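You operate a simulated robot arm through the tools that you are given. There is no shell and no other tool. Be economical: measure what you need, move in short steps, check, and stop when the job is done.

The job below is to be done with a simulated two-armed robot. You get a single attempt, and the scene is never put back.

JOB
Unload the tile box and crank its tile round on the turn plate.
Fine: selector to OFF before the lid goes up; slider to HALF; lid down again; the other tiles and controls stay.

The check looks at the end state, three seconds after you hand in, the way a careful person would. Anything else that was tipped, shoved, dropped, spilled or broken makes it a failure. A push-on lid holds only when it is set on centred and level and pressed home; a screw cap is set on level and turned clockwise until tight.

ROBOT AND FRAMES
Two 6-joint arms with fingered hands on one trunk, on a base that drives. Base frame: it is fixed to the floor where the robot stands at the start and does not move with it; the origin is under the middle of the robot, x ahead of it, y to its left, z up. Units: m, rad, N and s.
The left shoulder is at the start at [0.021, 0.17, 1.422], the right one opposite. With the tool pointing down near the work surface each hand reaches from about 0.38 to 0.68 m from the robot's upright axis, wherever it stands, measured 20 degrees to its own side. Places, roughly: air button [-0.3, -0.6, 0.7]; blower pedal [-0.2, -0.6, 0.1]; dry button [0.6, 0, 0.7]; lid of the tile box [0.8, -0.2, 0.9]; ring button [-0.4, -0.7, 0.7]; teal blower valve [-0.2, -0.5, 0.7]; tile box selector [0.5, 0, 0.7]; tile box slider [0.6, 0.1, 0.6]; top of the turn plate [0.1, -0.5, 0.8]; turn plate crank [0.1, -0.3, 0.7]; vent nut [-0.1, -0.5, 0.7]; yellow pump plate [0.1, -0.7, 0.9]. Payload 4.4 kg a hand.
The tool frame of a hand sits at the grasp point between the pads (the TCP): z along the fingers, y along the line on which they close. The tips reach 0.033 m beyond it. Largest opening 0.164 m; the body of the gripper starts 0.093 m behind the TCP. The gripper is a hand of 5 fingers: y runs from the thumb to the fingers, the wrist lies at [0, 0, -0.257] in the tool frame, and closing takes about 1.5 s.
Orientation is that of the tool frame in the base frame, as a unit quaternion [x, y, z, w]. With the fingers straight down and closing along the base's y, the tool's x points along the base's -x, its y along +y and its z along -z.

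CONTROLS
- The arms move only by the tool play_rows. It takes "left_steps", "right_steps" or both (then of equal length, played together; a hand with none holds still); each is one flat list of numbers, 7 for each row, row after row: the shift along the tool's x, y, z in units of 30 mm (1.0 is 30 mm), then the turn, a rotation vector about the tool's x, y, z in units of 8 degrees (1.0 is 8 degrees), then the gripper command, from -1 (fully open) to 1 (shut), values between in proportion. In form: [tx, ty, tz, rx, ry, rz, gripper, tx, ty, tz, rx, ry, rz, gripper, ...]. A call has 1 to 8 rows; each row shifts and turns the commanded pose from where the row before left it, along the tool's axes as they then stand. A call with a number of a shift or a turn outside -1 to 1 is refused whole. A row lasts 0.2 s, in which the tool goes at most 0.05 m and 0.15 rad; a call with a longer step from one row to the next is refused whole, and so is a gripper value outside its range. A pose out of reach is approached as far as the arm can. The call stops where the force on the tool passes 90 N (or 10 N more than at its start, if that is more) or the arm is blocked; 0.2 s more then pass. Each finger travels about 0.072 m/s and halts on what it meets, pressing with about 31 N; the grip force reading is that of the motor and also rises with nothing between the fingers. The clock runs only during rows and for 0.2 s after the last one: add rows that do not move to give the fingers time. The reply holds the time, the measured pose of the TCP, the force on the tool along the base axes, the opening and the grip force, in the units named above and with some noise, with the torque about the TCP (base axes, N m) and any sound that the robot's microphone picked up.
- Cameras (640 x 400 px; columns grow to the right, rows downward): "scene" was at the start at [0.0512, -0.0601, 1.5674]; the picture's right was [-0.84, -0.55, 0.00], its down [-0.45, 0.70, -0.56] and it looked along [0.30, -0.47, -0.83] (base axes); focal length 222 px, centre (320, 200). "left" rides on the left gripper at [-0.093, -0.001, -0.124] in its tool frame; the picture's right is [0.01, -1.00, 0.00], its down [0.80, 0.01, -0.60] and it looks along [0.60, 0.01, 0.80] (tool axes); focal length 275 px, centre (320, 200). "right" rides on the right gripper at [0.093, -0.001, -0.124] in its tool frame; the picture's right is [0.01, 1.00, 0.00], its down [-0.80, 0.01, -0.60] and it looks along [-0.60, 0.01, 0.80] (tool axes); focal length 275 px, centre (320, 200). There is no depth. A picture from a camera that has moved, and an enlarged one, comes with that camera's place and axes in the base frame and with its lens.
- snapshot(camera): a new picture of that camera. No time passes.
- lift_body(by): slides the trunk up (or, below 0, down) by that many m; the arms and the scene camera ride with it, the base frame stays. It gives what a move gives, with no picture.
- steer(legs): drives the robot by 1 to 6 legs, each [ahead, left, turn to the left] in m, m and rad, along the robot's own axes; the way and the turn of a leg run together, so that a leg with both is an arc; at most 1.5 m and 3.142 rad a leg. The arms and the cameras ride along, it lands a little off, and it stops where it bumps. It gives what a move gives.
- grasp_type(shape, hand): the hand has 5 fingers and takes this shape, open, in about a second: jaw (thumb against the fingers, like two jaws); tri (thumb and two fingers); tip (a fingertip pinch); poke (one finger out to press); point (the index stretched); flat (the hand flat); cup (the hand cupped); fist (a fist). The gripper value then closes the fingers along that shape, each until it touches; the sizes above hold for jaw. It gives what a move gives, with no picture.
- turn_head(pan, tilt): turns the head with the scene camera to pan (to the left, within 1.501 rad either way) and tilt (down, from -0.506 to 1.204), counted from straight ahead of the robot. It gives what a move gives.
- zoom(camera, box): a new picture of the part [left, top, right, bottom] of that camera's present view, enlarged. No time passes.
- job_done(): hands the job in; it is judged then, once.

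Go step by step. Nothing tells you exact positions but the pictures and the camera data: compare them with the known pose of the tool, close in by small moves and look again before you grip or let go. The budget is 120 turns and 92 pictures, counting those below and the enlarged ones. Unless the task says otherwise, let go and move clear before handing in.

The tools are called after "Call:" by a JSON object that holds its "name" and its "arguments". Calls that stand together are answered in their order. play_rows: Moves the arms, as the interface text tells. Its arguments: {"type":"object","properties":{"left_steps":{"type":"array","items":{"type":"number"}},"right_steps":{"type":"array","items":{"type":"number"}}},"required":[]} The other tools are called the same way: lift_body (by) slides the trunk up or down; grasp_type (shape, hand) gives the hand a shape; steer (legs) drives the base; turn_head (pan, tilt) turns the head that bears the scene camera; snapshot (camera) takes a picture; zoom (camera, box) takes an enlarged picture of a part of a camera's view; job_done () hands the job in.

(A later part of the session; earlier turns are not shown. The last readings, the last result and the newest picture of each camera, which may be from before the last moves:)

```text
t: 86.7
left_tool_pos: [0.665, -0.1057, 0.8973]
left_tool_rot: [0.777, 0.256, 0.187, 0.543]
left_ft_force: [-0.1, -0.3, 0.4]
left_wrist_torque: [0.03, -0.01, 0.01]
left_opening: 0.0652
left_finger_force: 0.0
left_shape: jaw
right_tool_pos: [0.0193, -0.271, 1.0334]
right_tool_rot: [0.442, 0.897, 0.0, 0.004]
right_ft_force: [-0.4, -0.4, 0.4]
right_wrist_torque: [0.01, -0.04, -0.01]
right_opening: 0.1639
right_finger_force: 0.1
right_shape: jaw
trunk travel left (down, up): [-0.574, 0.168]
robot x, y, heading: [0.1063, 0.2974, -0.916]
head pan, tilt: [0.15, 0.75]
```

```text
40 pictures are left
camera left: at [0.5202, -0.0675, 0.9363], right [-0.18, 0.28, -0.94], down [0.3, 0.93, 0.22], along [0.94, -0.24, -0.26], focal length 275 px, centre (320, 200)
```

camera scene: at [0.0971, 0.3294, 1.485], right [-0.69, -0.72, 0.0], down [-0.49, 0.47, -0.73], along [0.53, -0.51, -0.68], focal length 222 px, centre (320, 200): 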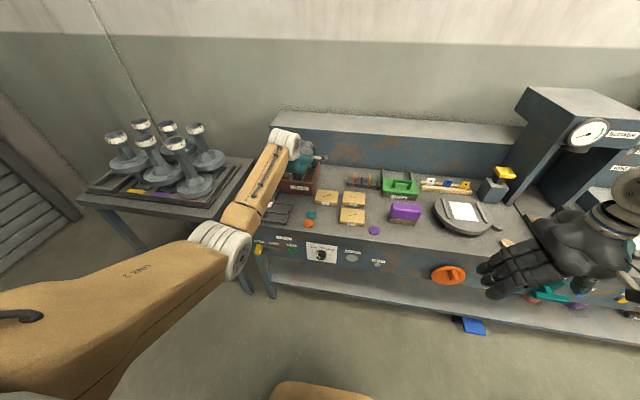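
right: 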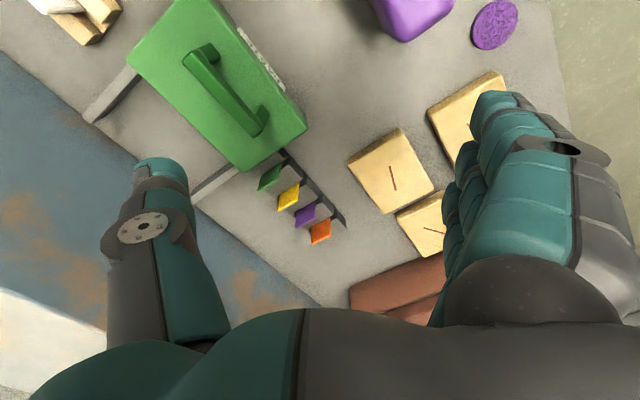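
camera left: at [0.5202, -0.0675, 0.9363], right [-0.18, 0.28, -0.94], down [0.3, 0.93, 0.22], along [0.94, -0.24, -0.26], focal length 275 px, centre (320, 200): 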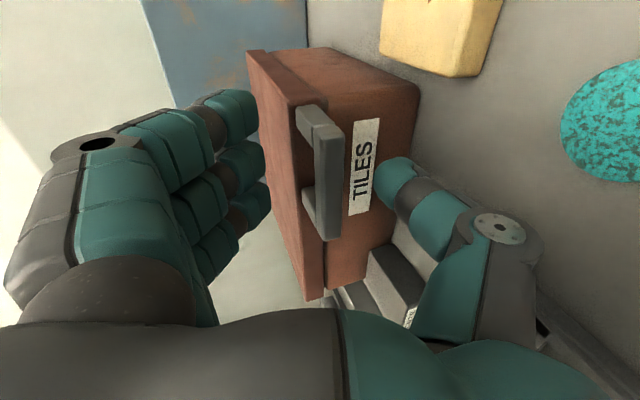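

Engaged again. I'll cage the bar loosely and lift on the arc with the hand pitch held constant, first to about 30°.

Call:
{"name": "play_rows", "arguments": {"left_steps": [0, 0, -0.2, 0, 0, 0, 0.62, 0, 0, 0, 0, 0, 0, 0.62, 0, 0.68, -0.12, 0, 0, 0, 0.62, 0, 0.68, -0.12, 0, 0, 0, 0.62, 0, 0.68, -0.12, 0, 0, 0, 0.62, 0, 0.68, 0.06, 0, 0, 0, 0.62, 0, 0.68, 0.06, 0, 0, 0, 0.62, 0, 0.68, 0.06, 0, 0, 0, 0.62]}}

Call:
{"name": "snapshot", "arguments": {"camera": "left"}}

```text
t: 88.5
left_tool_pos: [0.6835, -0.1324, 1.0159]
left_tool_rot: [0.777, 0.255, 0.186, 0.544]
left_ft_force: [-0.2, 0.1, -0.1]
left_wrist_torque: [0.03, 0.02, 0.01]
left_opening: 0.0318
left_finger_force: 0.0
left_shape: jaw
right_tool_pos: [0.0175, -0.2727, 1.0328]
right_tool_rot: [0.441, 0.897, 0.001, 0.004]
right_ft_force: [0.6, 1.1, 0.3]
right_wrist_torque: [0.07, 0.02, 0.02]
right_opening: 0.1643
right_finger_force: 0.0
right_shape: jaw
trunk travel left (down, up): [-0.574, 0.168]
robot x, y, heading: [0.1045, 0.2967, -0.917]
head pan, tilt: [0.15, 0.75]
```

```text
39 pictures are left
camera left: at [0.5382, -0.0934, 1.0552], right [-0.19, 0.28, -0.94], down [0.3, 0.93, 0.22], along [0.94, -0.24, -0.26], focal length 275 px, centre (320, 200)
```

left: 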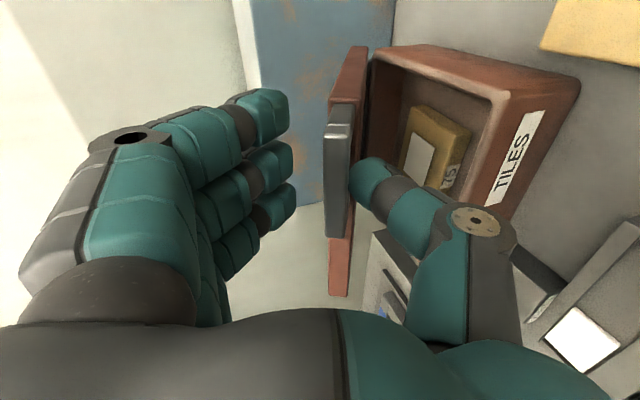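

It works: the lid is up about 30° and the tile is visible inside. Continuing along the arc.

Call:
{"name": "play_rows", "arguments": {"left_steps": [0, 0.65, 0.24, 0, 0, 0, 0.62, 0, 0.65, 0.24, 0, 0, 0, 0.62, 0, 0.65, 0.24, 0, 0, 0, 0.62, 0, 0.55, 0.39, 0, 0, 0, 0.62, 0, 0.55, 0.39, 0, 0, 0, 0.62, 0, 0.55, 0.39, 0, 0, 0, 0.62]}}

Call:
{"name": "snapshot", "arguments": {"camera": "left"}}

```text
t: 89.9
left_tool_pos: [0.7359, -0.2043, 1.098]
left_tool_rot: [0.777, 0.257, 0.186, 0.544]
left_ft_force: [0.6, 0.5, -1.7]
left_wrist_torque: [0.0, 0.02, -0.02]
left_opening: 0.0317
left_finger_force: 0.0
left_shape: jaw
right_tool_pos: [0.0188, -0.2723, 1.0316]
right_tool_rot: [0.442, 0.897, 0.001, 0.004]
right_ft_force: [-1.1, 0.3, -0.3]
right_wrist_torque: [0.01, 0.03, 0.0]
right_opening: 0.1638
right_finger_force: 0.0
right_shape: jaw
trunk travel left (down, up): [-0.574, 0.168]
robot x, y, heading: [0.1037, 0.2989, -0.916]
head pan, tilt: [0.15, 0.75]
```

```text
38 pictures are left
camera left: at [0.592, -0.1664, 1.1377], right [-0.19, 0.28, -0.94], down [0.3, 0.93, 0.22], along [0.94, -0.24, -0.26], focal length 275 px, centre (320, 200)
```

left: 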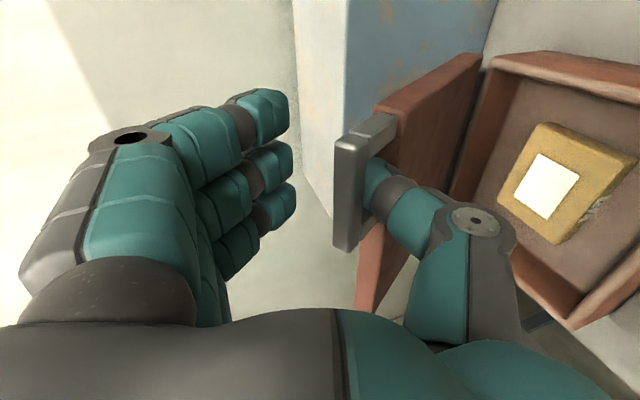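

The lid is at about 60°, so I'll continue to just past vertical.

Call:
{"name": "play_rows", "arguments": {"left_steps": [0, 0.44, 0.53, 0, 0, 0, 0.62, 0, 0.44, 0.53, 0, 0, 0, 0.62, 0, 0.44, 0.53, 0, 0, 0, 0.62, 0, 0.29, 0.62, 0, 0, 0, 0.62, 0, 0.29, 0.62, 0, 0, 0, 0.62, 0, 0.29, 0.62, 0, 0, 0, 0.62, 0, 0.12, 0.65, 0, 0, 0, 0.62]}}

Call:
{"name": "snapshot", "arguments": {"camera": "left"}}

Call:
{"name": "snapshot", "arguments": {"camera": "scene"}}

```text
t: 91.5
left_tool_pos: [0.8182, -0.3167, 1.124]
left_tool_rot: [0.776, 0.256, 0.188, 0.545]
left_ft_force: [0.2, -1.0, 7.8]
left_wrist_torque: [-0.05, 0.01, 0.02]
left_opening: 0.0287
left_finger_force: 0.1
left_shape: jaw
right_tool_pos: [0.018, -0.2724, 1.0328]
right_tool_rot: [0.441, 0.897, 0.001, 0.004]
right_ft_force: [0.4, 0.2, 0.4]
right_wrist_torque: [-0.01, -0.03, -0.02]
right_opening: 0.164
right_finger_force: 0.1
right_shape: jaw
trunk travel left (down, up): [-0.574, 0.168]
robot x, y, heading: [0.1059, 0.3027, -0.91]
head pan, tilt: [0.15, 0.75]
```

```text
37 pictures are left
camera left: at [0.6738, -0.2783, 1.1632], right [-0.18, 0.28, -0.94], down [0.3, 0.93, 0.22], along [0.94, -0.24, -0.25], focal length 275 px, centre (320, 200)
```

left: 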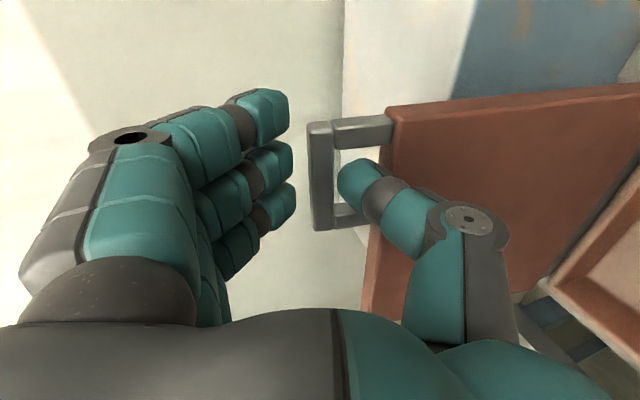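

```text
36 pictures are left
camera scene: at [0.173, 0.2298, 1.4851], right [-0.69, -0.72, 0.0], down [-0.49, 0.47, -0.73], along [0.53, -0.51, -0.68], focal length 222 px, centre (320, 200)
```

scene: 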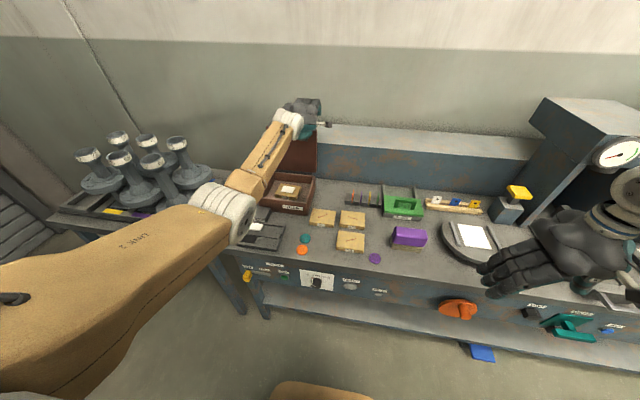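

The lid is about vertical. I'll push a little further until it meets its stop.

Call:
{"name": "play_rows", "arguments": {"left_steps": [0, 0.1, 0.5, 0, 0, 0, 0.5, 0, 0.05, 0.5, 0, 0, 0, 0.4, 0, 0, 0.5, 0, 0, 0, 0.3]}}

Call:
{"name": "snapshot", "arguments": {"camera": "left"}}

```text
t: 92.3
left_tool_pos: [0.8305, -0.3315, 1.1281]
left_tool_rot: [0.772, 0.254, 0.188, 0.551]
left_ft_force: [-33.8, 42.3, 37.2]
left_wrist_torque: [2.46, 1.96, 0.02]
left_opening: 0.052
left_finger_force: 0.1
left_shape: jaw
left hand out of reach, approached as far as the arm can: row 3
right_tool_pos: [0.0123, -0.2657, 1.0361]
right_tool_rot: [0.442, 0.897, -0.001, 0.009]
right_ft_force: [-1.0, -0.1, -0.1]
right_wrist_torque: [0.0, -0.01, -0.03]
right_opening: 0.1638
right_finger_force: 0.1
right_shape: jaw
trunk travel left (down, up): [-0.574, 0.168]
robot x, y, heading: [0.1043, 0.2983, -0.917]
head pan, tilt: [0.15, 0.75]
```

```text
35 pictures are left
camera left: at [0.6853, -0.2927, 1.1661], right [-0.17, 0.27, -0.95], down [0.3, 0.93, 0.21], along [0.94, -0.25, -0.24], focal length 275 px, centre (320, 200)
```

left: 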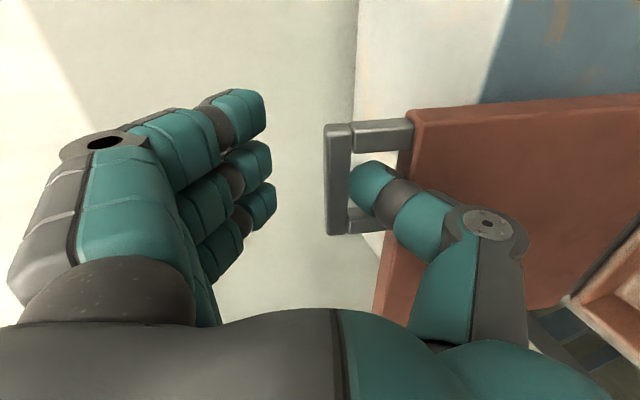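

The stop is reached. I'll withdraw the thumb straight back out of the handle gap and watch whether the lid stays open.

Call:
{"name": "play_rows", "arguments": {"left_steps": [0, -0.15, -0.4, 0, 0, 0, 0.3, 0, -0.3, -0.8, 0, 0, 0, 0.3, 0, -0.3, -0.8, 0, 0, 0, 0.3, 0, -0.3, -0.8, 0, 0, 0, 0.3, 0, -0.3, -0.8, 0, 0, 0, 0.3, 0, -0.3, -0.8, 0, 0, 0, 0.3]}}

Call:
{"name": "snapshot", "arguments": {"camera": "left"}}

```text
t: 93.7
left_tool_pos: [0.7533, -0.2247, 1.1119]
left_tool_rot: [0.777, 0.256, 0.187, 0.544]
left_ft_force: [0.0, 0.0, 0.6]
left_wrist_torque: [0.03, 0.0, 0.02]
left_opening: 0.057
left_finger_force: 0.1
left_shape: jaw
right_tool_pos: [0.0166, -0.2726, 1.0331]
right_tool_rot: [0.441, 0.897, 0.001, 0.004]
right_ft_force: [-0.7, 0.4, 0.0]
right_wrist_torque: [-0.05, -0.02, -0.01]
right_opening: 0.1639
right_finger_force: 0.1
right_shape: jaw
trunk travel left (down, up): [-0.574, 0.168]
robot x, y, heading: [0.1038, 0.2986, -0.916]
head pan, tilt: [0.15, 0.75]
```

```text
34 pictures are left
camera left: at [0.6088, -0.1862, 1.1513], right [-0.18, 0.28, -0.94], down [0.3, 0.93, 0.22], along [0.94, -0.24, -0.26], focal length 275 px, centre (320, 200)
```

left: 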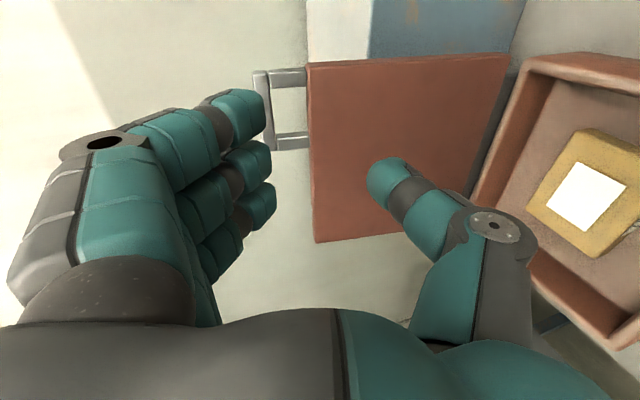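

The lid stays open by itself, and the tile sits near the box centre (F 0.63, L 0.53). I'll retreat and turn the left hand to point down.

Call:
{"name": "play_rows", "arguments": {"left_steps": [0, -0.33, -0.9, 0, 0, 0, 0.3, 0, -0.33, -0.9, 0, 0, 0, 0.3, 0, -0.33, -0.9, 0.5, 0, 0, 0.3, 0, 0, 0, 0.95, 0, 0, 0.3, 0, 0, 0, 0.95, 0, 0, 0.3, 0, 0, 0, 0.95, 0, 0, 0.3, 0, 0, 0, 0.95, 0, 0, 0.3, 0, 0, 0, 0.95, 0, 0, 0.3]}}

Call:
{"name": "play_rows", "arguments": {"left_steps": [0, 0, 0, 0.95, 0, 0, 0, 0, 0, 0, 0.95, 0, 0, 0, 0, 0, 0, 0.95, 0, 0, 0, 0, 0, 0, 0.55, 0, 0, 0]}}

Call:
{"name": "steer", "arguments": {"legs": [[0.2, 0.05, 0]]}}

Call:
{"name": "snapshot", "arguments": {"camera": "left"}}

```text
t: 95.5
left_tool_pos: [0.7022, -0.1566, 1.1114]
left_tool_rot: [0.921, 0.306, 0.082, 0.228]
left_ft_force: [-0.1, -0.3, -0.5]
left_wrist_torque: [-0.02, 0.0, -0.03]
left_opening: 0.0572
left_finger_force: 0.1
left_shape: jaw
right_tool_pos: [0.0172, -0.2734, 1.0325]
right_tool_rot: [0.441, 0.897, 0.001, 0.005]
right_ft_force: [-0.6, -0.1, -0.5]
right_wrist_torque: [0.02, 0.02, -0.01]
right_opening: 0.164
right_finger_force: 0.0
right_shape: jaw
trunk travel left (down, up): [-0.574, 0.168]
robot x, y, heading: [0.1022, 0.2957, -0.916]
head pan, tilt: [0.15, 0.75]
```

```text
t: 96.5
left_tool_pos: [0.7008, -0.1571, 1.1131]
left_tool_rot: [0.949, 0.316, 0.009, 0.006]
left_ft_force: [-0.9, -0.4, -0.3]
left_wrist_torque: [0.01, -0.01, -0.03]
left_opening: 0.0808
left_finger_force: 0.0
left_shape: jaw
right_tool_pos: [0.0185, -0.2729, 1.0339]
right_tool_rot: [0.442, 0.897, 0.001, 0.004]
right_ft_force: [0.2, -0.2, -0.6]
right_wrist_torque: [0.0, -0.01, 0.02]
right_opening: 0.1637
right_finger_force: 0.0
right_shape: jaw
trunk travel left (down, up): [-0.574, 0.168]
robot x, y, heading: [0.1062, 0.299, -0.913]
head pan, tilt: [0.15, 0.75]
```

```text
t: 98.2
left_tool_pos: [0.8321, -0.2605, 1.1219]
left_tool_rot: [0.952, 0.306, -0.005, -0.019]
left_ft_force: [-34.4, 44.2, 28.6]
left_wrist_torque: [-1.88, -0.66, -1.28]
left_opening: 0.0682
left_finger_force: 0.0
left_shape: jaw
right_tool_pos: [0.1644, -0.3844, 1.0379]
right_tool_rot: [0.441, 0.897, -0.001, 0.008]
right_ft_force: [0.1, 0.7, 0.2]
right_wrist_torque: [-0.03, -0.02, 0.0]
right_opening: 0.1641
right_finger_force: 0.0
right_shape: jaw
trunk travel left (down, up): [-0.574, 0.168]
robot x, y, heading: [0.2546, 0.18, -0.916]
head pan, tilt: [0.15, 0.75]
stopped in leg 1: the force on the tool passed its limit (the readings are from after the stop); the commanded pose is now the measured one
```

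```text
33 pictures are left
camera left: at [0.7574, -0.3159, 1.2449], right [-0.57, 0.82, 0.04], down [0.67, 0.44, 0.6], along [0.48, 0.37, -0.8], focal length 275 px, centre (320, 200)
```

left: 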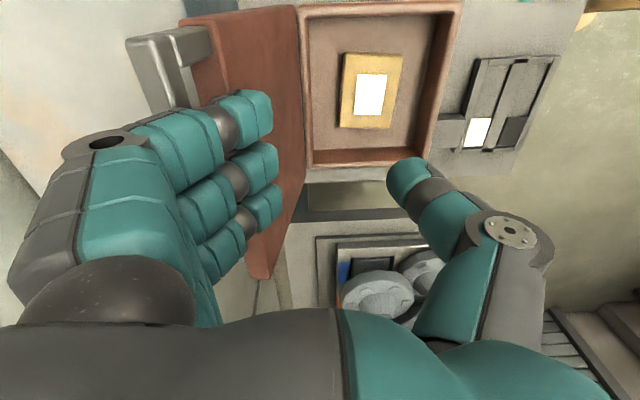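

The drive carried the fingers into the open lid's stop (my misjudgement, about 55 N, and the lid still stands). I'll pull the hand back over the box centre.

Call:
{"name": "play_rows", "arguments": {"left_steps": [0, -0.6, 0, 0, 0, 0, 0, 0.2, -0.7, 0, 0, 0, 0, 0, 0.3, -0.7, 0, 0, 0, 0, 0, 0.3, -0.7, 0, 0, 0, 0, 0, 0, 0, 0, 0, 0, 0, 0]}}

Call:
{"name": "snapshot", "arguments": {"camera": "left"}}

Call:
{"name": "snapshot", "arguments": {"camera": "scene"}}

```text
t: 99.4
left_tool_pos: [0.8344, -0.2421, 1.1105]
left_tool_rot: [0.952, 0.306, -0.003, -0.018]
left_ft_force: [-26.9, 15.9, 14.6]
left_wrist_torque: [-1.45, -0.54, -2.21]
left_opening: 0.0762
left_finger_force: 0.1
left_shape: jaw
left hand out of reach, approached as far as the arm can: row 2, 3, 4
right_tool_pos: [0.1655, -0.3906, 1.0341]
right_tool_rot: [0.443, 0.897, 0.001, 0.007]
right_ft_force: [-0.1, -0.1, 0.0]
right_wrist_torque: [0.02, 0.0, 0.01]
right_opening: 0.1638
right_finger_force: 0.1
right_shape: jaw
trunk travel left (down, up): [-0.574, 0.168]
robot x, y, heading: [0.2559, 0.1768, -0.915]
head pan, tilt: [0.15, 0.75]
```

```text
32 pictures are left
camera left: at [0.7605, -0.2967, 1.232], right [-0.57, 0.82, 0.04], down [0.67, 0.44, 0.6], along [0.48, 0.37, -0.8], focal length 275 px, centre (320, 200)
```

left: 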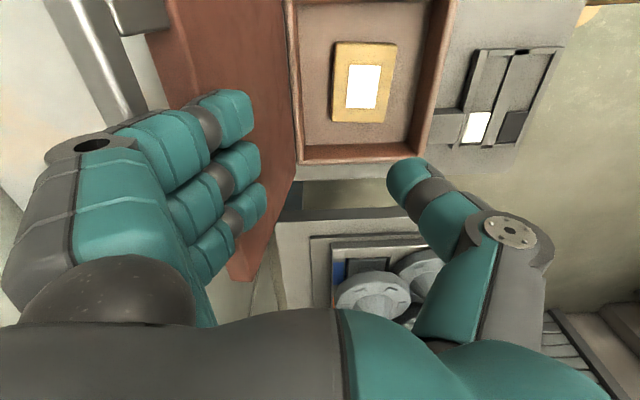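

```text
31 pictures are left
camera scene: at [0.3197, 0.1129, 1.4855], right [-0.69, -0.72, 0.0], down [-0.49, 0.47, -0.73], along [0.53, -0.51, -0.68], focal length 222 px, centre (320, 200)
```

scene: 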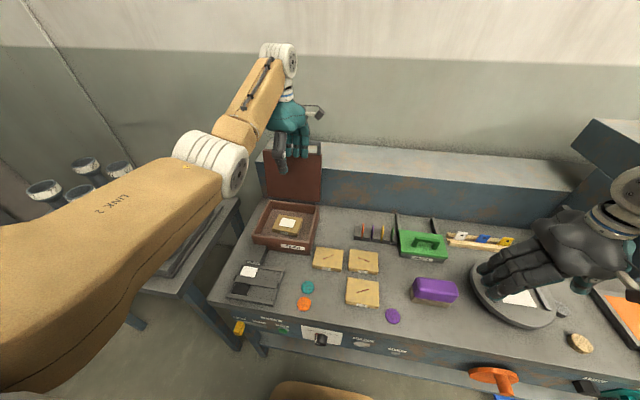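

The arm can't retract in this wrist pose, and the fingers still touch the lid. I'll back the base 8 cm to free the hand, then rotate the hand towards its neutral orientation.

Call:
{"name": "steer", "arguments": {"legs": [[-0.09, 0, 0]]}}

Call:
{"name": "play_rows", "arguments": {"left_steps": [0, 0, 0, 0, 0, -0.9, 0, 0, 0, 0, 0, 0, -0.9, 0, 0, 0, 0, 0, 0, -0.9, 0, 0, 0, 0, 0, 0, -0.9, 0, 0, 0, 0, 0, 0, 0, 0]}}

Call:
{"name": "snapshot", "arguments": {"camera": "left"}}

```text
t: 100.5
left_tool_pos: [0.7844, -0.1696, 1.108]
left_tool_rot: [0.951, 0.308, -0.003, -0.018]
left_ft_force: [-1.3, 0.6, 0.7]
left_wrist_torque: [-0.05, -0.02, -0.02]
left_opening: 0.0813
left_finger_force: 0.1
left_shape: jaw
right_tool_pos: [0.1129, -0.3199, 1.0332]
right_tool_rot: [0.442, 0.897, 0.002, 0.004]
right_ft_force: [-0.4, 0.4, -0.1]
right_wrist_torque: [-0.02, -0.05, 0.01]
right_opening: 0.1639
right_finger_force: 0.1
right_shape: jaw
trunk travel left (down, up): [-0.574, 0.168]
robot x, y, heading: [0.2028, 0.2497, -0.918]
head pan, tilt: [0.15, 0.75]
```

```text
t: 101.7
left_tool_pos: [0.7856, -0.1722, 1.1062]
left_tool_rot: [0.844, 0.535, 0.002, -0.019]
left_ft_force: [0.1, -0.6, -0.3]
left_wrist_torque: [-0.03, 0.01, -0.02]
left_opening: 0.0814
left_finger_force: 0.2
left_shape: jaw
right_tool_pos: [0.1143, -0.32, 1.0327]
right_tool_rot: [0.442, 0.897, 0.001, 0.003]
right_ft_force: [-0.2, 0.0, -1.0]
right_wrist_torque: [0.02, -0.02, 0.02]
right_opening: 0.1637
right_finger_force: 0.1
right_shape: jaw
trunk travel left (down, up): [-0.574, 0.168]
robot x, y, heading: [0.2051, 0.2496, -0.915]
head pan, tilt: [0.15, 0.75]
```

```text
30 pictures are left
camera left: at [0.7465, -0.2584, 1.2273], right [-0.9, 0.44, 0.03], down [0.36, 0.7, 0.62], along [0.25, 0.57, -0.79], focal length 275 px, centre (320, 200)
```

left: 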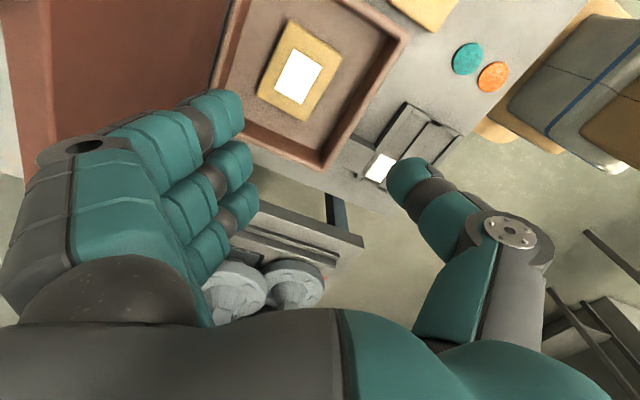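

Free now. The tile's long side (~0.10) lies along the table and its short side (~0.08) front-to-back. I'll retract and lower the hand a little, then drive forward to get within reach.

Call:
{"name": "play_rows", "arguments": {"left_steps": [0.3, -0.6, 0.7, 0, 0, 0, 0, 0.3, -0.6, 0.7, 0, 0, 0, 0, 0.3, -0.6, 0.7, 0, 0, 0, 0, 0, 0, 0, 0, 0, 0, 0]}}

Call:
{"name": "steer", "arguments": {"legs": [[0.07, 0, 0]]}}

Call:
{"name": "play_rows", "arguments": {"left_steps": [0, 0, 0.8, 0, 0, 0.8, 0, 0, 0, 0.8, 0, 0, 0.8, 0, 0, 0, 0.8, 0, 0, 0.8, 0, 0, 0, 0, 0, 0, 0.8, 0, 0, 0, 0, 0, 0, 0, 0]}}

Call:
{"name": "snapshot", "arguments": {"camera": "left"}}

```text
t: 102.7
left_tool_pos: [0.7684, -0.152, 1.0315]
left_tool_rot: [0.845, 0.535, 0.001, -0.018]
left_ft_force: [-0.9, -0.5, 0.6]
left_wrist_torque: [-0.01, 0.03, 0.02]
left_opening: 0.0814
left_finger_force: 0.0
left_shape: jaw
left hand out of reach, approached as far as the arm can: row 1, 2, 3
right_tool_pos: [0.1146, -0.3212, 1.0336]
right_tool_rot: [0.442, 0.897, 0.002, 0.003]
right_ft_force: [-0.1, -0.8, -0.5]
right_wrist_torque: [-0.01, 0.03, 0.03]
right_opening: 0.1639
right_finger_force: 0.1
right_shape: jaw
trunk travel left (down, up): [-0.574, 0.168]
robot x, y, heading: [0.2022, 0.2498, -0.918]
head pan, tilt: [0.15, 0.75]
```

```text
t: 103.7
left_tool_pos: [0.8118, -0.2091, 1.0322]
left_tool_rot: [0.846, 0.534, 0.001, -0.018]
left_ft_force: [-1.4, 1.2, -0.7]
left_wrist_torque: [0.0, -0.04, -0.06]
left_opening: 0.0813
left_finger_force: 0.1
left_shape: jaw
right_tool_pos: [0.1567, -0.3774, 1.0336]
right_tool_rot: [0.443, 0.897, 0.001, 0.004]
right_ft_force: [0.2, -0.3, 0.3]
right_wrist_torque: [-0.02, -0.02, 0.01]
right_opening: 0.1639
right_finger_force: 0.1
right_shape: jaw
trunk travel left (down, up): [-0.574, 0.168]
robot x, y, heading: [0.2433, 0.1943, -0.915]
head pan, tilt: [0.15, 0.75]
```

```text
t: 104.9
left_tool_pos: [0.8109, -0.2068, 0.9603]
left_tool_rot: [0.943, 0.332, -0.003, -0.017]
left_ft_force: [-1.4, 0.9, -1.1]
left_wrist_torque: [-0.08, -0.04, -0.12]
left_opening: 0.0815
left_finger_force: 0.0
left_shape: jaw
right_tool_pos: [0.1564, -0.3775, 1.0334]
right_tool_rot: [0.442, 0.897, 0.002, 0.003]
right_ft_force: [0.4, -1.0, 0.0]
right_wrist_torque: [-0.03, 0.0, 0.02]
right_opening: 0.1637
right_finger_force: 0.0
right_shape: jaw
trunk travel left (down, up): [-0.574, 0.168]
robot x, y, heading: [0.2475, 0.1915, -0.914]
head pan, tilt: [0.15, 0.75]
```

```text
29 pictures are left
camera left: at [0.7384, -0.267, 1.083], right [-0.62, 0.79, 0.04], down [0.64, 0.48, 0.6], along [0.46, 0.4, -0.8], focal length 275 px, centre (320, 200)
```

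left: 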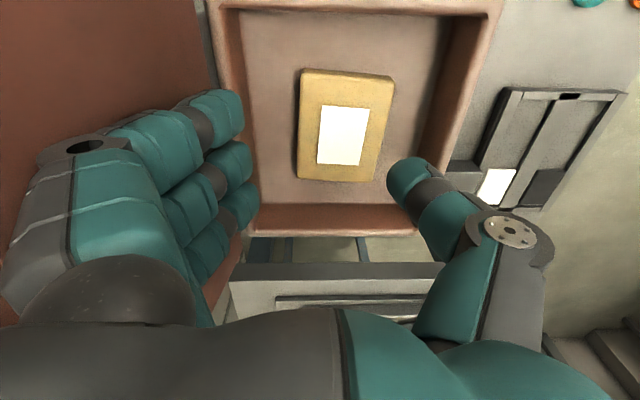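

The front-to-back grip works at this height. The tile's centre is at F 0.629, L 0.525, width about 0.083. I'll open wider, centre over it and align.

Call:
{"name": "play_rows", "arguments": {"left_steps": [0.1, -0.47, 0, 0, 0, 0.3, -0.5, 0.1, -0.46, 0, 0, 0, 0.3, -0.5, 0, 0, 0.6, 0, 0, 0, -0.5, 0, 0, 0.6, 0, 0, 0, -0.5, 0, 0, 0, 0, 0, 0, -0.5]}}

Call:
{"name": "snapshot", "arguments": {"camera": "left"}}

```text
t: 106.1
left_tool_pos: [0.796, -0.1787, 0.9252]
left_tool_rot: [0.956, 0.294, -0.004, -0.018]
left_ft_force: [-0.3, 0.2, -1.0]
left_wrist_torque: [0.02, -0.01, -0.01]
left_opening: 0.1226
left_finger_force: 0.1
left_shape: jaw
right_tool_pos: [0.1576, -0.378, 1.0341]
right_tool_rot: [0.442, 0.897, 0.001, 0.004]
right_ft_force: [-0.6, -0.3, 0.1]
right_wrist_torque: [-0.04, -0.02, -0.01]
right_opening: 0.1639
right_finger_force: 0.1
right_shape: jaw
trunk travel left (down, up): [-0.574, 0.168]
robot x, y, heading: [0.2464, 0.1949, -0.912]
head pan, tilt: [0.15, 0.75]
```

```text
28 pictures are left
camera left: at [0.7211, -0.2338, 1.0477], right [-0.55, 0.83, 0.04], down [0.68, 0.42, 0.6], along [0.49, 0.36, -0.8], focal length 275 px, centre (320, 200)
```

left: 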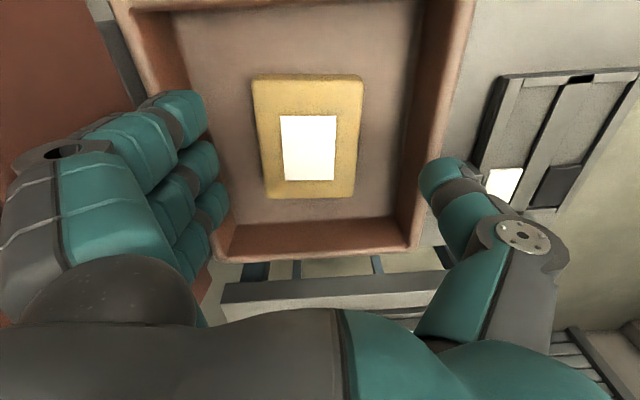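

Alignment is good. I'll narrow the opening to about 0.10 to clear the box walls, shift 5 mm, and lower.

Call:
{"name": "play_rows", "arguments": {"left_steps": [0, 0.17, 0, 0, 0, 0, -0.2, 0, 0, 0, 0, 0, 0, -0.2, 0, 0, 0.6, 0, 0, 0, -0.2, 0, 0, 0.6, 0, 0, 0, -0.2, 0, 0, 0.6, 0, 0, 0, -0.2, 0, 0, 0, 0, 0, 0, -0.2]}}

Call:
{"name": "snapshot", "arguments": {"camera": "left"}}

```text
t: 107.5
left_tool_pos: [0.7991, -0.1825, 0.87]
left_tool_rot: [0.956, 0.293, -0.004, -0.016]
left_ft_force: [4.4, -5.9, 4.8]
left_wrist_torque: [0.32, 0.23, 0.0]
left_opening: 0.0962
left_finger_force: 0.1
left_shape: jaw
right_tool_pos: [0.157, -0.3773, 1.0332]
right_tool_rot: [0.443, 0.897, 0.001, 0.003]
right_ft_force: [-0.1, 0.2, 0.7]
right_wrist_torque: [-0.04, 0.01, -0.01]
right_opening: 0.1638
right_finger_force: 0.1
right_shape: jaw
trunk travel left (down, up): [-0.574, 0.168]
robot x, y, heading: [0.2447, 0.1927, -0.919]
head pan, tilt: [0.15, 0.75]
```

```text
27 pictures are left
camera left: at [0.723, -0.2372, 0.9946], right [-0.55, 0.83, 0.03], down [0.68, 0.42, 0.6], along [0.49, 0.35, -0.8], focal length 275 px, centre (320, 200)
```

left: 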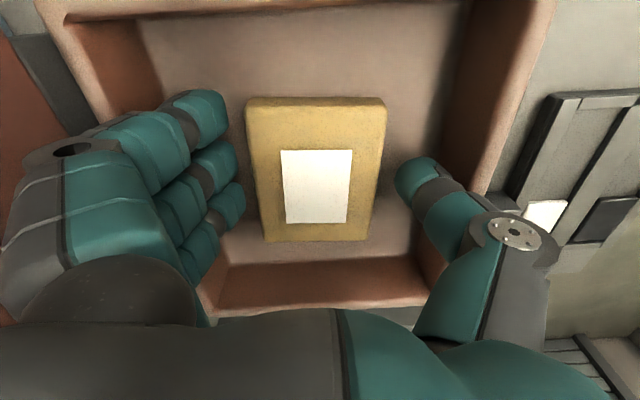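

Tips are about level with the tile top. I'll lower 18 mm more and close on it.

Call:
{"name": "play_rows", "arguments": {"left_steps": [0, 0, 0, 0, 0, 0, -0.15, 0, 0, 0.3, 0, 0, 0, -0.15, 0, 0, 0.3, 0, 0, 0, -0.15, 0, 0, 0, 0, 0, 0, 0.2, 0, 0, 0, 0, 0, 0, 0.6, 0, 0, 0, 0, 0, 0, 1, 0, 0, 0, 0, 0, 0, 1]}}

Call:
{"name": "snapshot", "arguments": {"camera": "left"}}

```text
t: 109.1
left_tool_pos: [0.8002, -0.1887, 0.8652]
left_tool_rot: [0.956, 0.293, 0.001, -0.006]
left_ft_force: [16.5, -3.2, 50.5]
left_wrist_torque: [-3.29, -0.24, 1.11]
left_opening: 0.0723
left_finger_force: 30.9
left_shape: jaw
right_tool_pos: [0.1554, -0.3754, 1.0347]
right_tool_rot: [0.443, 0.897, 0.0, 0.005]
right_ft_force: [0.1, 0.3, 0.2]
right_wrist_torque: [0.0, -0.05, -0.01]
right_opening: 0.1639
right_finger_force: 0.1
right_shape: jaw
trunk travel left (down, up): [-0.574, 0.168]
robot x, y, heading: [0.2459, 0.1949, -0.915]
head pan, tilt: [0.15, 0.75]
```

```text
26 pictures are left
camera left: at [0.7232, -0.239, 0.9879], right [-0.55, 0.84, 0.01], down [0.67, 0.43, 0.6], along [0.5, 0.34, -0.8], focal length 275 px, centre (320, 200)
```

left: 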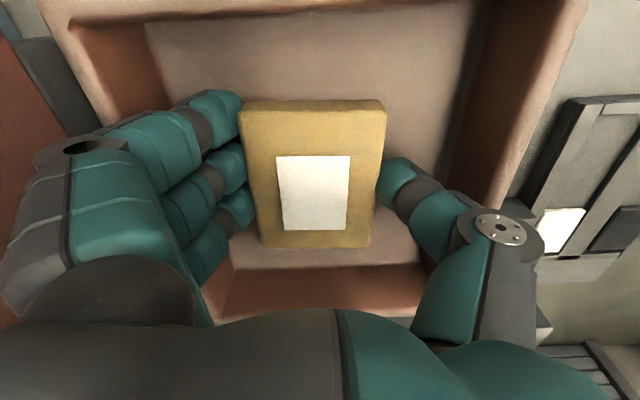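

The grip holds the tile (opening 0.072), though the hand presses on something with 50 N, likely the box rim. I'll lift gently a few centimetres and check.

Call:
{"name": "play_rows", "arguments": {"left_steps": [0, 0, -0.3, 0, 0, 0, 1, 0, 0, -0.5, 0, 0, 0, 1, 0, 0, -0.5, 0, 0, 0, 1, 0, 0, -0.5, 0, 0, 0, 1]}}

Call:
{"name": "snapshot", "arguments": {"camera": "left"}}

```text
t: 110.1
left_tool_pos: [0.7979, -0.1831, 0.9058]
left_tool_rot: [0.955, 0.295, -0.004, -0.02]
left_ft_force: [-0.4, 0.1, -2.0]
left_wrist_torque: [-0.04, -0.03, -0.03]
left_opening: 0.0717
left_finger_force: 31.2
left_shape: jaw
right_tool_pos: [0.1574, -0.3769, 1.0327]
right_tool_rot: [0.442, 0.897, 0.001, 0.003]
right_ft_force: [0.1, 0.0, -0.5]
right_wrist_torque: [0.0, 0.0, 0.0]
right_opening: 0.164
right_finger_force: 0.1
right_shape: jaw
trunk travel left (down, up): [-0.574, 0.168]
robot x, y, heading: [0.2442, 0.1952, -0.917]
head pan, tilt: [0.15, 0.75]
```

```text
25 pictures are left
camera left: at [0.7239, -0.2369, 1.0291], right [-0.55, 0.83, 0.04], down [0.68, 0.42, 0.6], along [0.48, 0.36, -0.8], focal length 275 px, centre (320, 200)
```

left: 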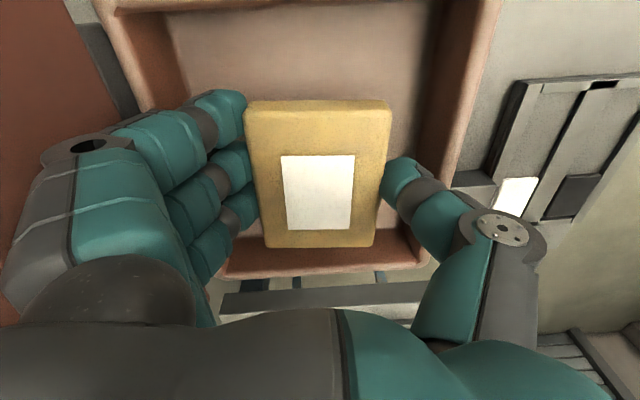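

The tile is held. I'll lift it well clear, then back off and drive right towards the turn plate.

Call:
{"name": "play_rows", "arguments": {"left_steps": [0, -0.1, -0.7, 0, 0, 0, 1, 0, -0.1, -0.7, 0, 0, 0, 1, 0, -0.1, -0.7, 0, 0, 0, 1, 0, -0.1, -0.7, 0, 0, 0, 1]}}

Call:
{"name": "steer", "arguments": {"legs": [[-0.16, 0, 0]]}}

Call:
{"name": "steer", "arguments": {"legs": [[0, -0.7, 0]]}}

Call:
{"name": "turn_head", "arguments": {"pan": 0.15, "tilt": 0.95}}

Call:
{"name": "snapshot", "arguments": {"camera": "scene"}}

```text
t: 111.1
left_tool_pos: [0.8003, -0.184, 0.9847]
left_tool_rot: [0.955, 0.294, -0.004, -0.019]
left_ft_force: [0.6, -0.2, -3.9]
left_wrist_torque: [0.0, -0.01, 0.01]
left_opening: 0.0718
left_finger_force: 31.1
left_shape: jaw
left hand out of reach, approached as far as the arm can: row 4
right_tool_pos: [0.1562, -0.3776, 1.0329]
right_tool_rot: [0.442, 0.897, 0.001, 0.005]
right_ft_force: [-0.1, -0.8, -0.3]
right_wrist_torque: [-0.02, 0.01, -0.01]
right_opening: 0.1637
right_finger_force: 0.1
right_shape: jaw
trunk travel left (down, up): [-0.574, 0.168]
robot x, y, heading: [0.244, 0.1926, -0.916]
head pan, tilt: [0.15, 0.75]
```

```text
t: 112.5
left_tool_pos: [0.7032, -0.0564, 0.9855]
left_tool_rot: [0.956, 0.294, -0.004, -0.016]
left_ft_force: [-0.5, 0.9, -3.0]
left_wrist_torque: [-0.04, -0.02, 0.01]
left_opening: 0.0718
left_finger_force: 31.0
left_shape: jaw
right_tool_pos: [0.0595, -0.2497, 1.0336]
right_tool_rot: [0.443, 0.897, 0.001, 0.004]
right_ft_force: [-1.2, 0.1, 1.2]
right_wrist_torque: [-0.07, -0.02, 0.02]
right_opening: 0.1641
right_finger_force: 0.1
right_shape: jaw
trunk travel left (down, up): [-0.574, 0.168]
robot x, y, heading: [0.1483, 0.3174, -0.915]
head pan, tilt: [0.15, 0.75]
```

```text
t: 116.4
left_tool_pos: [0.1441, -0.4869, 0.9851]
left_tool_rot: [0.955, 0.295, -0.003, -0.018]
left_ft_force: [-0.1, -0.8, -2.6]
left_wrist_torque: [0.0, -0.03, -0.02]
left_opening: 0.0717
left_finger_force: 31.6
left_shape: jaw
right_tool_pos: [-0.4995, -0.6802, 1.0326]
right_tool_rot: [0.441, 0.897, 0.001, 0.003]
right_ft_force: [-0.4, -0.5, -0.9]
right_wrist_torque: [0.01, -0.04, -0.02]
right_opening: 0.1636
right_finger_force: 0.0
right_shape: jaw
trunk travel left (down, up): [-0.574, 0.168]
robot x, y, heading: [-0.4135, -0.109, -0.917]
head pan, tilt: [0.15, 0.75]
```

```text
t: 117.1
left_tool_pos: [0.1432, -0.4876, 0.9845]
left_tool_rot: [0.955, 0.295, -0.004, -0.018]
left_ft_force: [0.4, 0.4, -2.7]
left_wrist_torque: [0.01, 0.05, 0.01]
left_opening: 0.0718
left_finger_force: 30.7
left_shape: jaw
right_tool_pos: [-0.4989, -0.6809, 1.0345]
right_tool_rot: [0.442, 0.897, 0.001, 0.003]
right_ft_force: [0.0, -1.0, -0.1]
right_wrist_torque: [-0.02, -0.03, 0.02]
right_opening: 0.1639
right_finger_force: 0.1
right_shape: jaw
trunk travel left (down, up): [-0.574, 0.168]
robot x, y, heading: [-0.4099, -0.1044, -0.912]
head pan, tilt: [0.15, 0.949]
```

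```text
24 pictures are left
camera scene: at [-0.3504, -0.1714, 1.4696], right [-0.69, -0.72, 0.0], down [-0.59, 0.56, -0.58], along [0.42, -0.4, -0.81], focal length 222 px, centre (320, 200)
```

scene: 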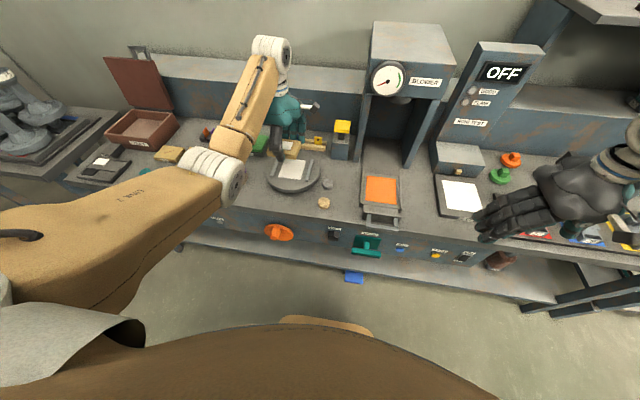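

The hand with the tile is now above and behind the turn plate. I'll zoom in on the plate and crank.

Call:
{"name": "zoom", "arguments": {"camera": "scene", "box": [225, 110, 365, 250]}}

Call:
{"name": "snapshot", "arguments": {"camera": "left"}}

```text
2.86 times, centred on (295, 180) of scene
camera zoom: at [-0.3504, -0.1714, 1.4696], right [-0.69, -0.72, 0.0], down [-0.59, 0.56, -0.58], along [0.42, -0.4, -0.81], focal length 634 px, centre (391, 257)
```

zoom: 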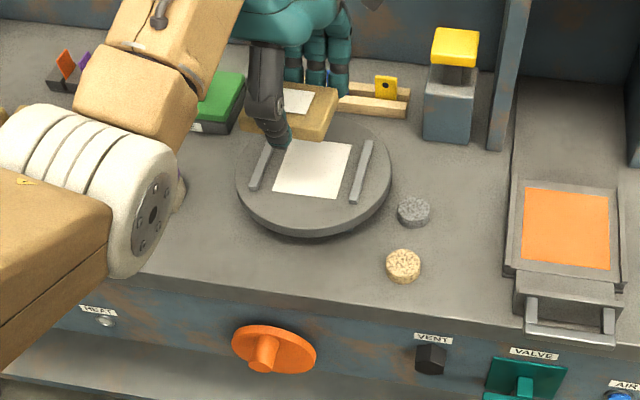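

```text
22 pictures are left
camera left: at [0.069, -0.541, 1.1074], right [-0.55, 0.83, 0.04], down [0.68, 0.42, 0.6], along [0.48, 0.36, -0.8], focal length 275 px, centre (320, 200)
```

left: 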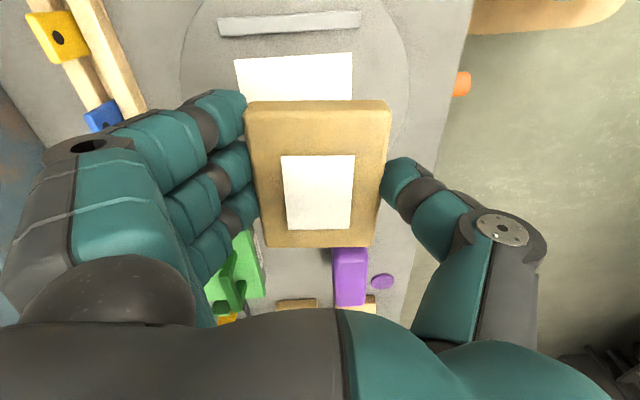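

The plate centre is at about F 0.496, L -0.182, with guides running front-to-back, and the tile is already oriented like the white square. I'll shift 2 cm and lower to just above the plate.

Call:
{"name": "play_rows", "arguments": {"left_steps": [0, 0.35, 0, 0, 0, 0, 1, 0, 0.35, 0, 0, 0, 0, 1, 0, 0, 0.7, 0, 0, 0, 1, 0, 0, 0.7, 0, 0, 0, 1, 0, 0, 0.6, 0, 0, 0, 1, 0, 0, 0, 0, 0, 0, 1]}}

Call:
{"name": "snapshot", "arguments": {"camera": "left"}}

Call:
{"name": "zoom", "arguments": {"camera": "scene", "box": [255, 120, 355, 220]}}

```text
t: 118.5
left_tool_pos: [0.1561, -0.5035, 0.9228]
left_tool_rot: [0.956, 0.294, -0.004, -0.018]
left_ft_force: [-1.2, 0.0, -2.4]
left_wrist_torque: [-0.01, 0.03, -0.03]
left_opening: 0.072
left_finger_force: 31.4
left_shape: jaw
right_tool_pos: [-0.5003, -0.6811, 1.0332]
right_tool_rot: [0.441, 0.897, 0.002, 0.005]
right_ft_force: [0.2, -0.2, 0.2]
right_wrist_torque: [0.02, -0.01, 0.03]
right_opening: 0.1641
right_finger_force: 0.1
right_shape: jaw
trunk travel left (down, up): [-0.574, 0.168]
robot x, y, heading: [-0.4123, -0.1091, -0.917]
head pan, tilt: [0.15, 0.949]
```

```text
21 pictures are left
camera left: at [0.0792, -0.5565, 1.0461], right [-0.55, 0.83, 0.04], down [0.68, 0.42, 0.6], along [0.49, 0.36, -0.8], focal length 275 px, centre (320, 200)
```

left: 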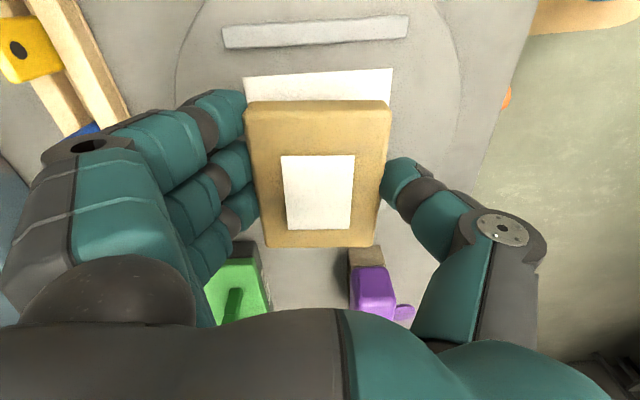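

```text
4.00 times, centred on (305, 170) of scene
camera zoom: at [-0.3507, -0.1714, 1.4695], right [-0.69, -0.72, 0.0], down [-0.59, 0.56, -0.58], along [0.42, -0.4, -0.81], focal length 887 px, centre (380, 320)
```

zoom: 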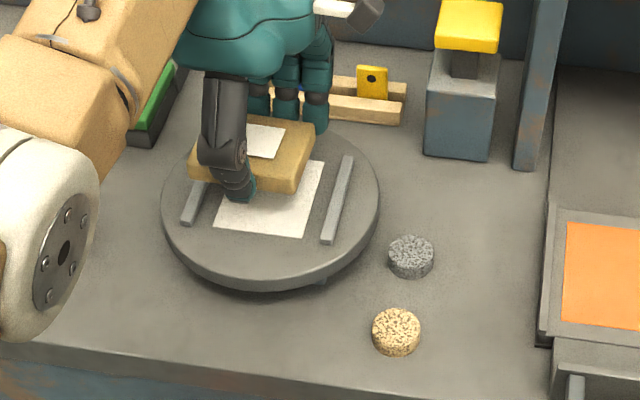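

The white outline is longer front-to-back, so the tile should be turned 90° to match it between the guides. The plate top seems nearer z 0.86. I'll raise a bit and rotate the hand back to its neutral yaw.

Call:
{"name": "play_rows", "arguments": {"left_steps": [-0.15, 0, -0.8, 0, 0, 0, 1, -0.15, 0, -0.8, 0, 0, 0, 1, 0, 0, 0, 0, 0, -0.93, 1, 0, 0, 0, 0, 0, -0.93, 1, 0, 0, 0, 0, 0, -0.93, 1, 0, 0, 0, 0, 0, -0.93, 1, 0, 0, 0, 0, 0, -0.93, 1, 0, 0, 0, 0, 0, -0.93, 1]}}

Call:
{"name": "play_rows", "arguments": {"left_steps": [0, 0, 0, 0, 0, -0.93, 1, 0, 0, 0, 0, 0, -0.93, 1, 0, 0, 0, 0, 0, -0.93, 1, 0, 0, 0, 0, 0, -0.93, 1, 0, 0, 0, 0, 0, -0.93, 1, 0, 0, 0, 0, 0, -0.93, 1, 0, 0, 0, 0, 0, 0, 1]}}

Call:
{"name": "snapshot", "arguments": {"camera": "left"}}

```text
t: 120.3
left_tool_pos: [0.148, -0.5088, 0.9711]
left_tool_rot: [0.771, 0.636, 0.003, -0.019]
left_ft_force: [1.2, 0.6, -2.1]
left_wrist_torque: [0.0, 0.01, 0.01]
left_opening: 0.072
left_finger_force: 30.7
left_shape: jaw
right_tool_pos: [-0.4986, -0.6807, 1.0331]
right_tool_rot: [0.442, 0.897, 0.001, 0.003]
right_ft_force: [0.0, 0.6, -0.9]
right_wrist_torque: [-0.02, 0.0, -0.02]
right_opening: 0.1638
right_finger_force: 0.1
right_shape: jaw
trunk travel left (down, up): [-0.574, 0.168]
robot x, y, heading: [-0.4124, -0.1124, -0.915]
head pan, tilt: [0.15, 0.949]
```

```text
t: 121.9
left_tool_pos: [0.1491, -0.5074, 0.9702]
left_tool_rot: [0.472, 0.881, 0.01, -0.015]
left_ft_force: [0.2, -0.8, -2.5]
left_wrist_torque: [-0.02, -0.03, 0.03]
left_opening: 0.0718
left_finger_force: 31.1
left_shape: jaw
right_tool_pos: [-0.4988, -0.6817, 1.0325]
right_tool_rot: [0.442, 0.897, 0.001, 0.004]
right_ft_force: [-0.8, 0.1, 0.1]
right_wrist_torque: [-0.02, -0.01, 0.04]
right_opening: 0.164
right_finger_force: 0.1
right_shape: jaw
trunk travel left (down, up): [-0.574, 0.168]
robot x, y, heading: [-0.4136, -0.1095, -0.918]
head pan, tilt: [0.15, 0.949]
```

```text
19 pictures are left
camera left: at [0.2007, -0.5895, 1.0913], right [-0.84, -0.54, 0.0], down [-0.42, 0.65, 0.63], along [-0.34, 0.53, -0.78], focal length 275 px, centre (320, 200)
```

left: 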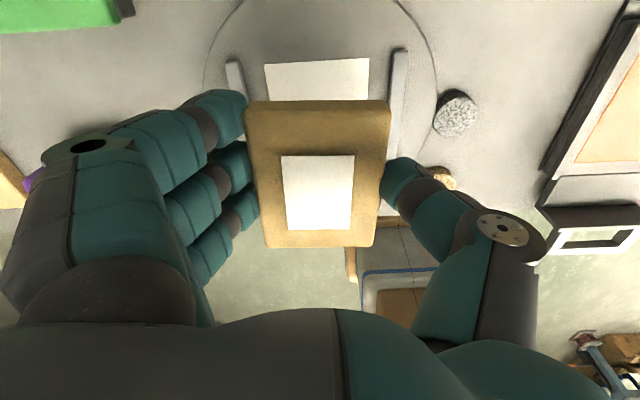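

The tile is now along the guides and only about 4° off in yaw. I'll correct that and lower to just above the plate, then check.

Call:
{"name": "play_rows", "arguments": {"left_steps": [0, 0, 0, 0, 0, -0.46, 1, 0, 0, 0.5, 0, 0, 0, 1, 0, 0, 0.5, 0, 0, 0, 1, 0, 0, 0.4, 0, 0, 0, 1, 0, 0, 0, 0, 0, 0, 1]}}

Call:
{"name": "zoom", "arguments": {"camera": "scene", "box": [255, 120, 355, 220]}}

```text
t: 123.1
left_tool_pos: [0.1472, -0.508, 0.9293]
left_tool_rot: [0.445, 0.896, 0.011, -0.015]
left_ft_force: [0.6, -0.3, -1.5]
left_wrist_torque: [-0.01, -0.01, 0.01]
left_opening: 0.0718
left_finger_force: 30.7
left_shape: jaw
right_tool_pos: [-0.4989, -0.6801, 1.0319]
right_tool_rot: [0.441, 0.897, 0.001, 0.004]
right_ft_force: [-0.2, 0.1, -0.2]
right_wrist_torque: [-0.04, -0.02, 0.03]
right_opening: 0.1638
right_finger_force: 0.0
right_shape: jaw
trunk travel left (down, up): [-0.574, 0.168]
robot x, y, heading: [-0.4127, -0.1088, -0.911]
head pan, tilt: [0.15, 0.949]
```

```text
4.00 times, centred on (305, 170) of scene
camera zoom: at [-0.3506, -0.1714, 1.4695], right [-0.69, -0.72, 0.0], down [-0.59, 0.56, -0.58], along [0.42, -0.4, -0.81], focal length 887 px, centre (380, 320)
```

zoom: 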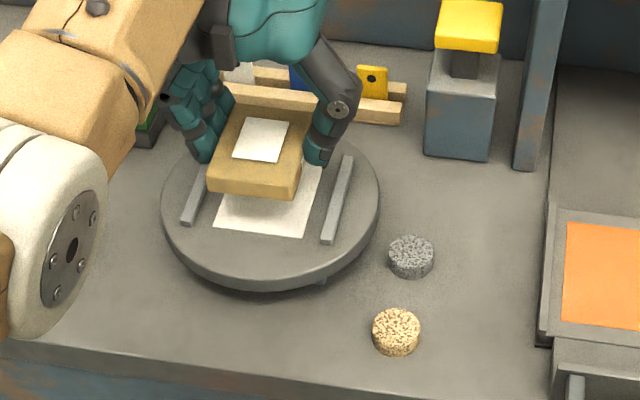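

The tile is above the outline with the right orientation. I'll lower in small steps until contact shows.

Call:
{"name": "play_rows", "arguments": {"left_steps": [0, 0, 0.25, 0, 0, 0, 1, 0, 0, 0.25, 0, 0, 0, 1, 0, 0, 0, 0, 0, 0, 1]}}

Call:
{"name": "snapshot", "arguments": {"camera": "left"}}

```text
t: 123.9
left_tool_pos: [0.1476, -0.5061, 0.9136]
left_tool_rot: [0.445, 0.896, 0.011, -0.016]
left_ft_force: [-0.5, -0.7, -3.3]
left_wrist_torque: [0.06, 0.01, 0.01]
left_opening: 0.0718
left_finger_force: 31.4
left_shape: jaw
right_tool_pos: [-0.5004, -0.6805, 1.0322]
right_tool_rot: [0.441, 0.898, 0.001, 0.003]
right_ft_force: [0.1, -0.2, -0.7]
right_wrist_torque: [-0.03, 0.02, -0.01]
right_opening: 0.1638
right_finger_force: 0.1
right_shape: jaw
trunk travel left (down, up): [-0.574, 0.168]
robot x, y, heading: [-0.4135, -0.1103, -0.914]
head pan, tilt: [0.15, 0.949]
```

```text
17 pictures are left
camera left: at [0.2048, -0.5844, 1.0346], right [-0.8, -0.6, -0.01], down [-0.47, 0.62, 0.63], along [-0.37, 0.51, -0.78], focal length 275 px, centre (320, 200)
```

left: 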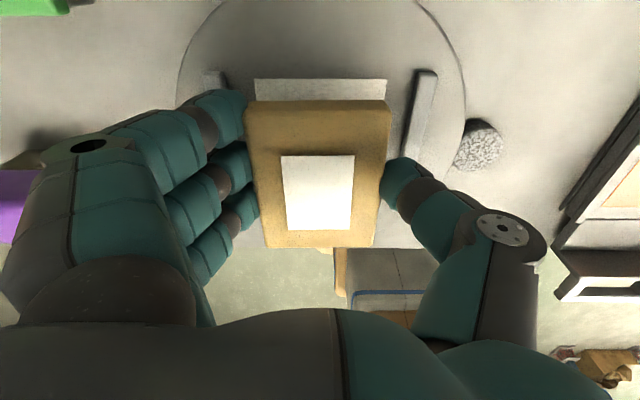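

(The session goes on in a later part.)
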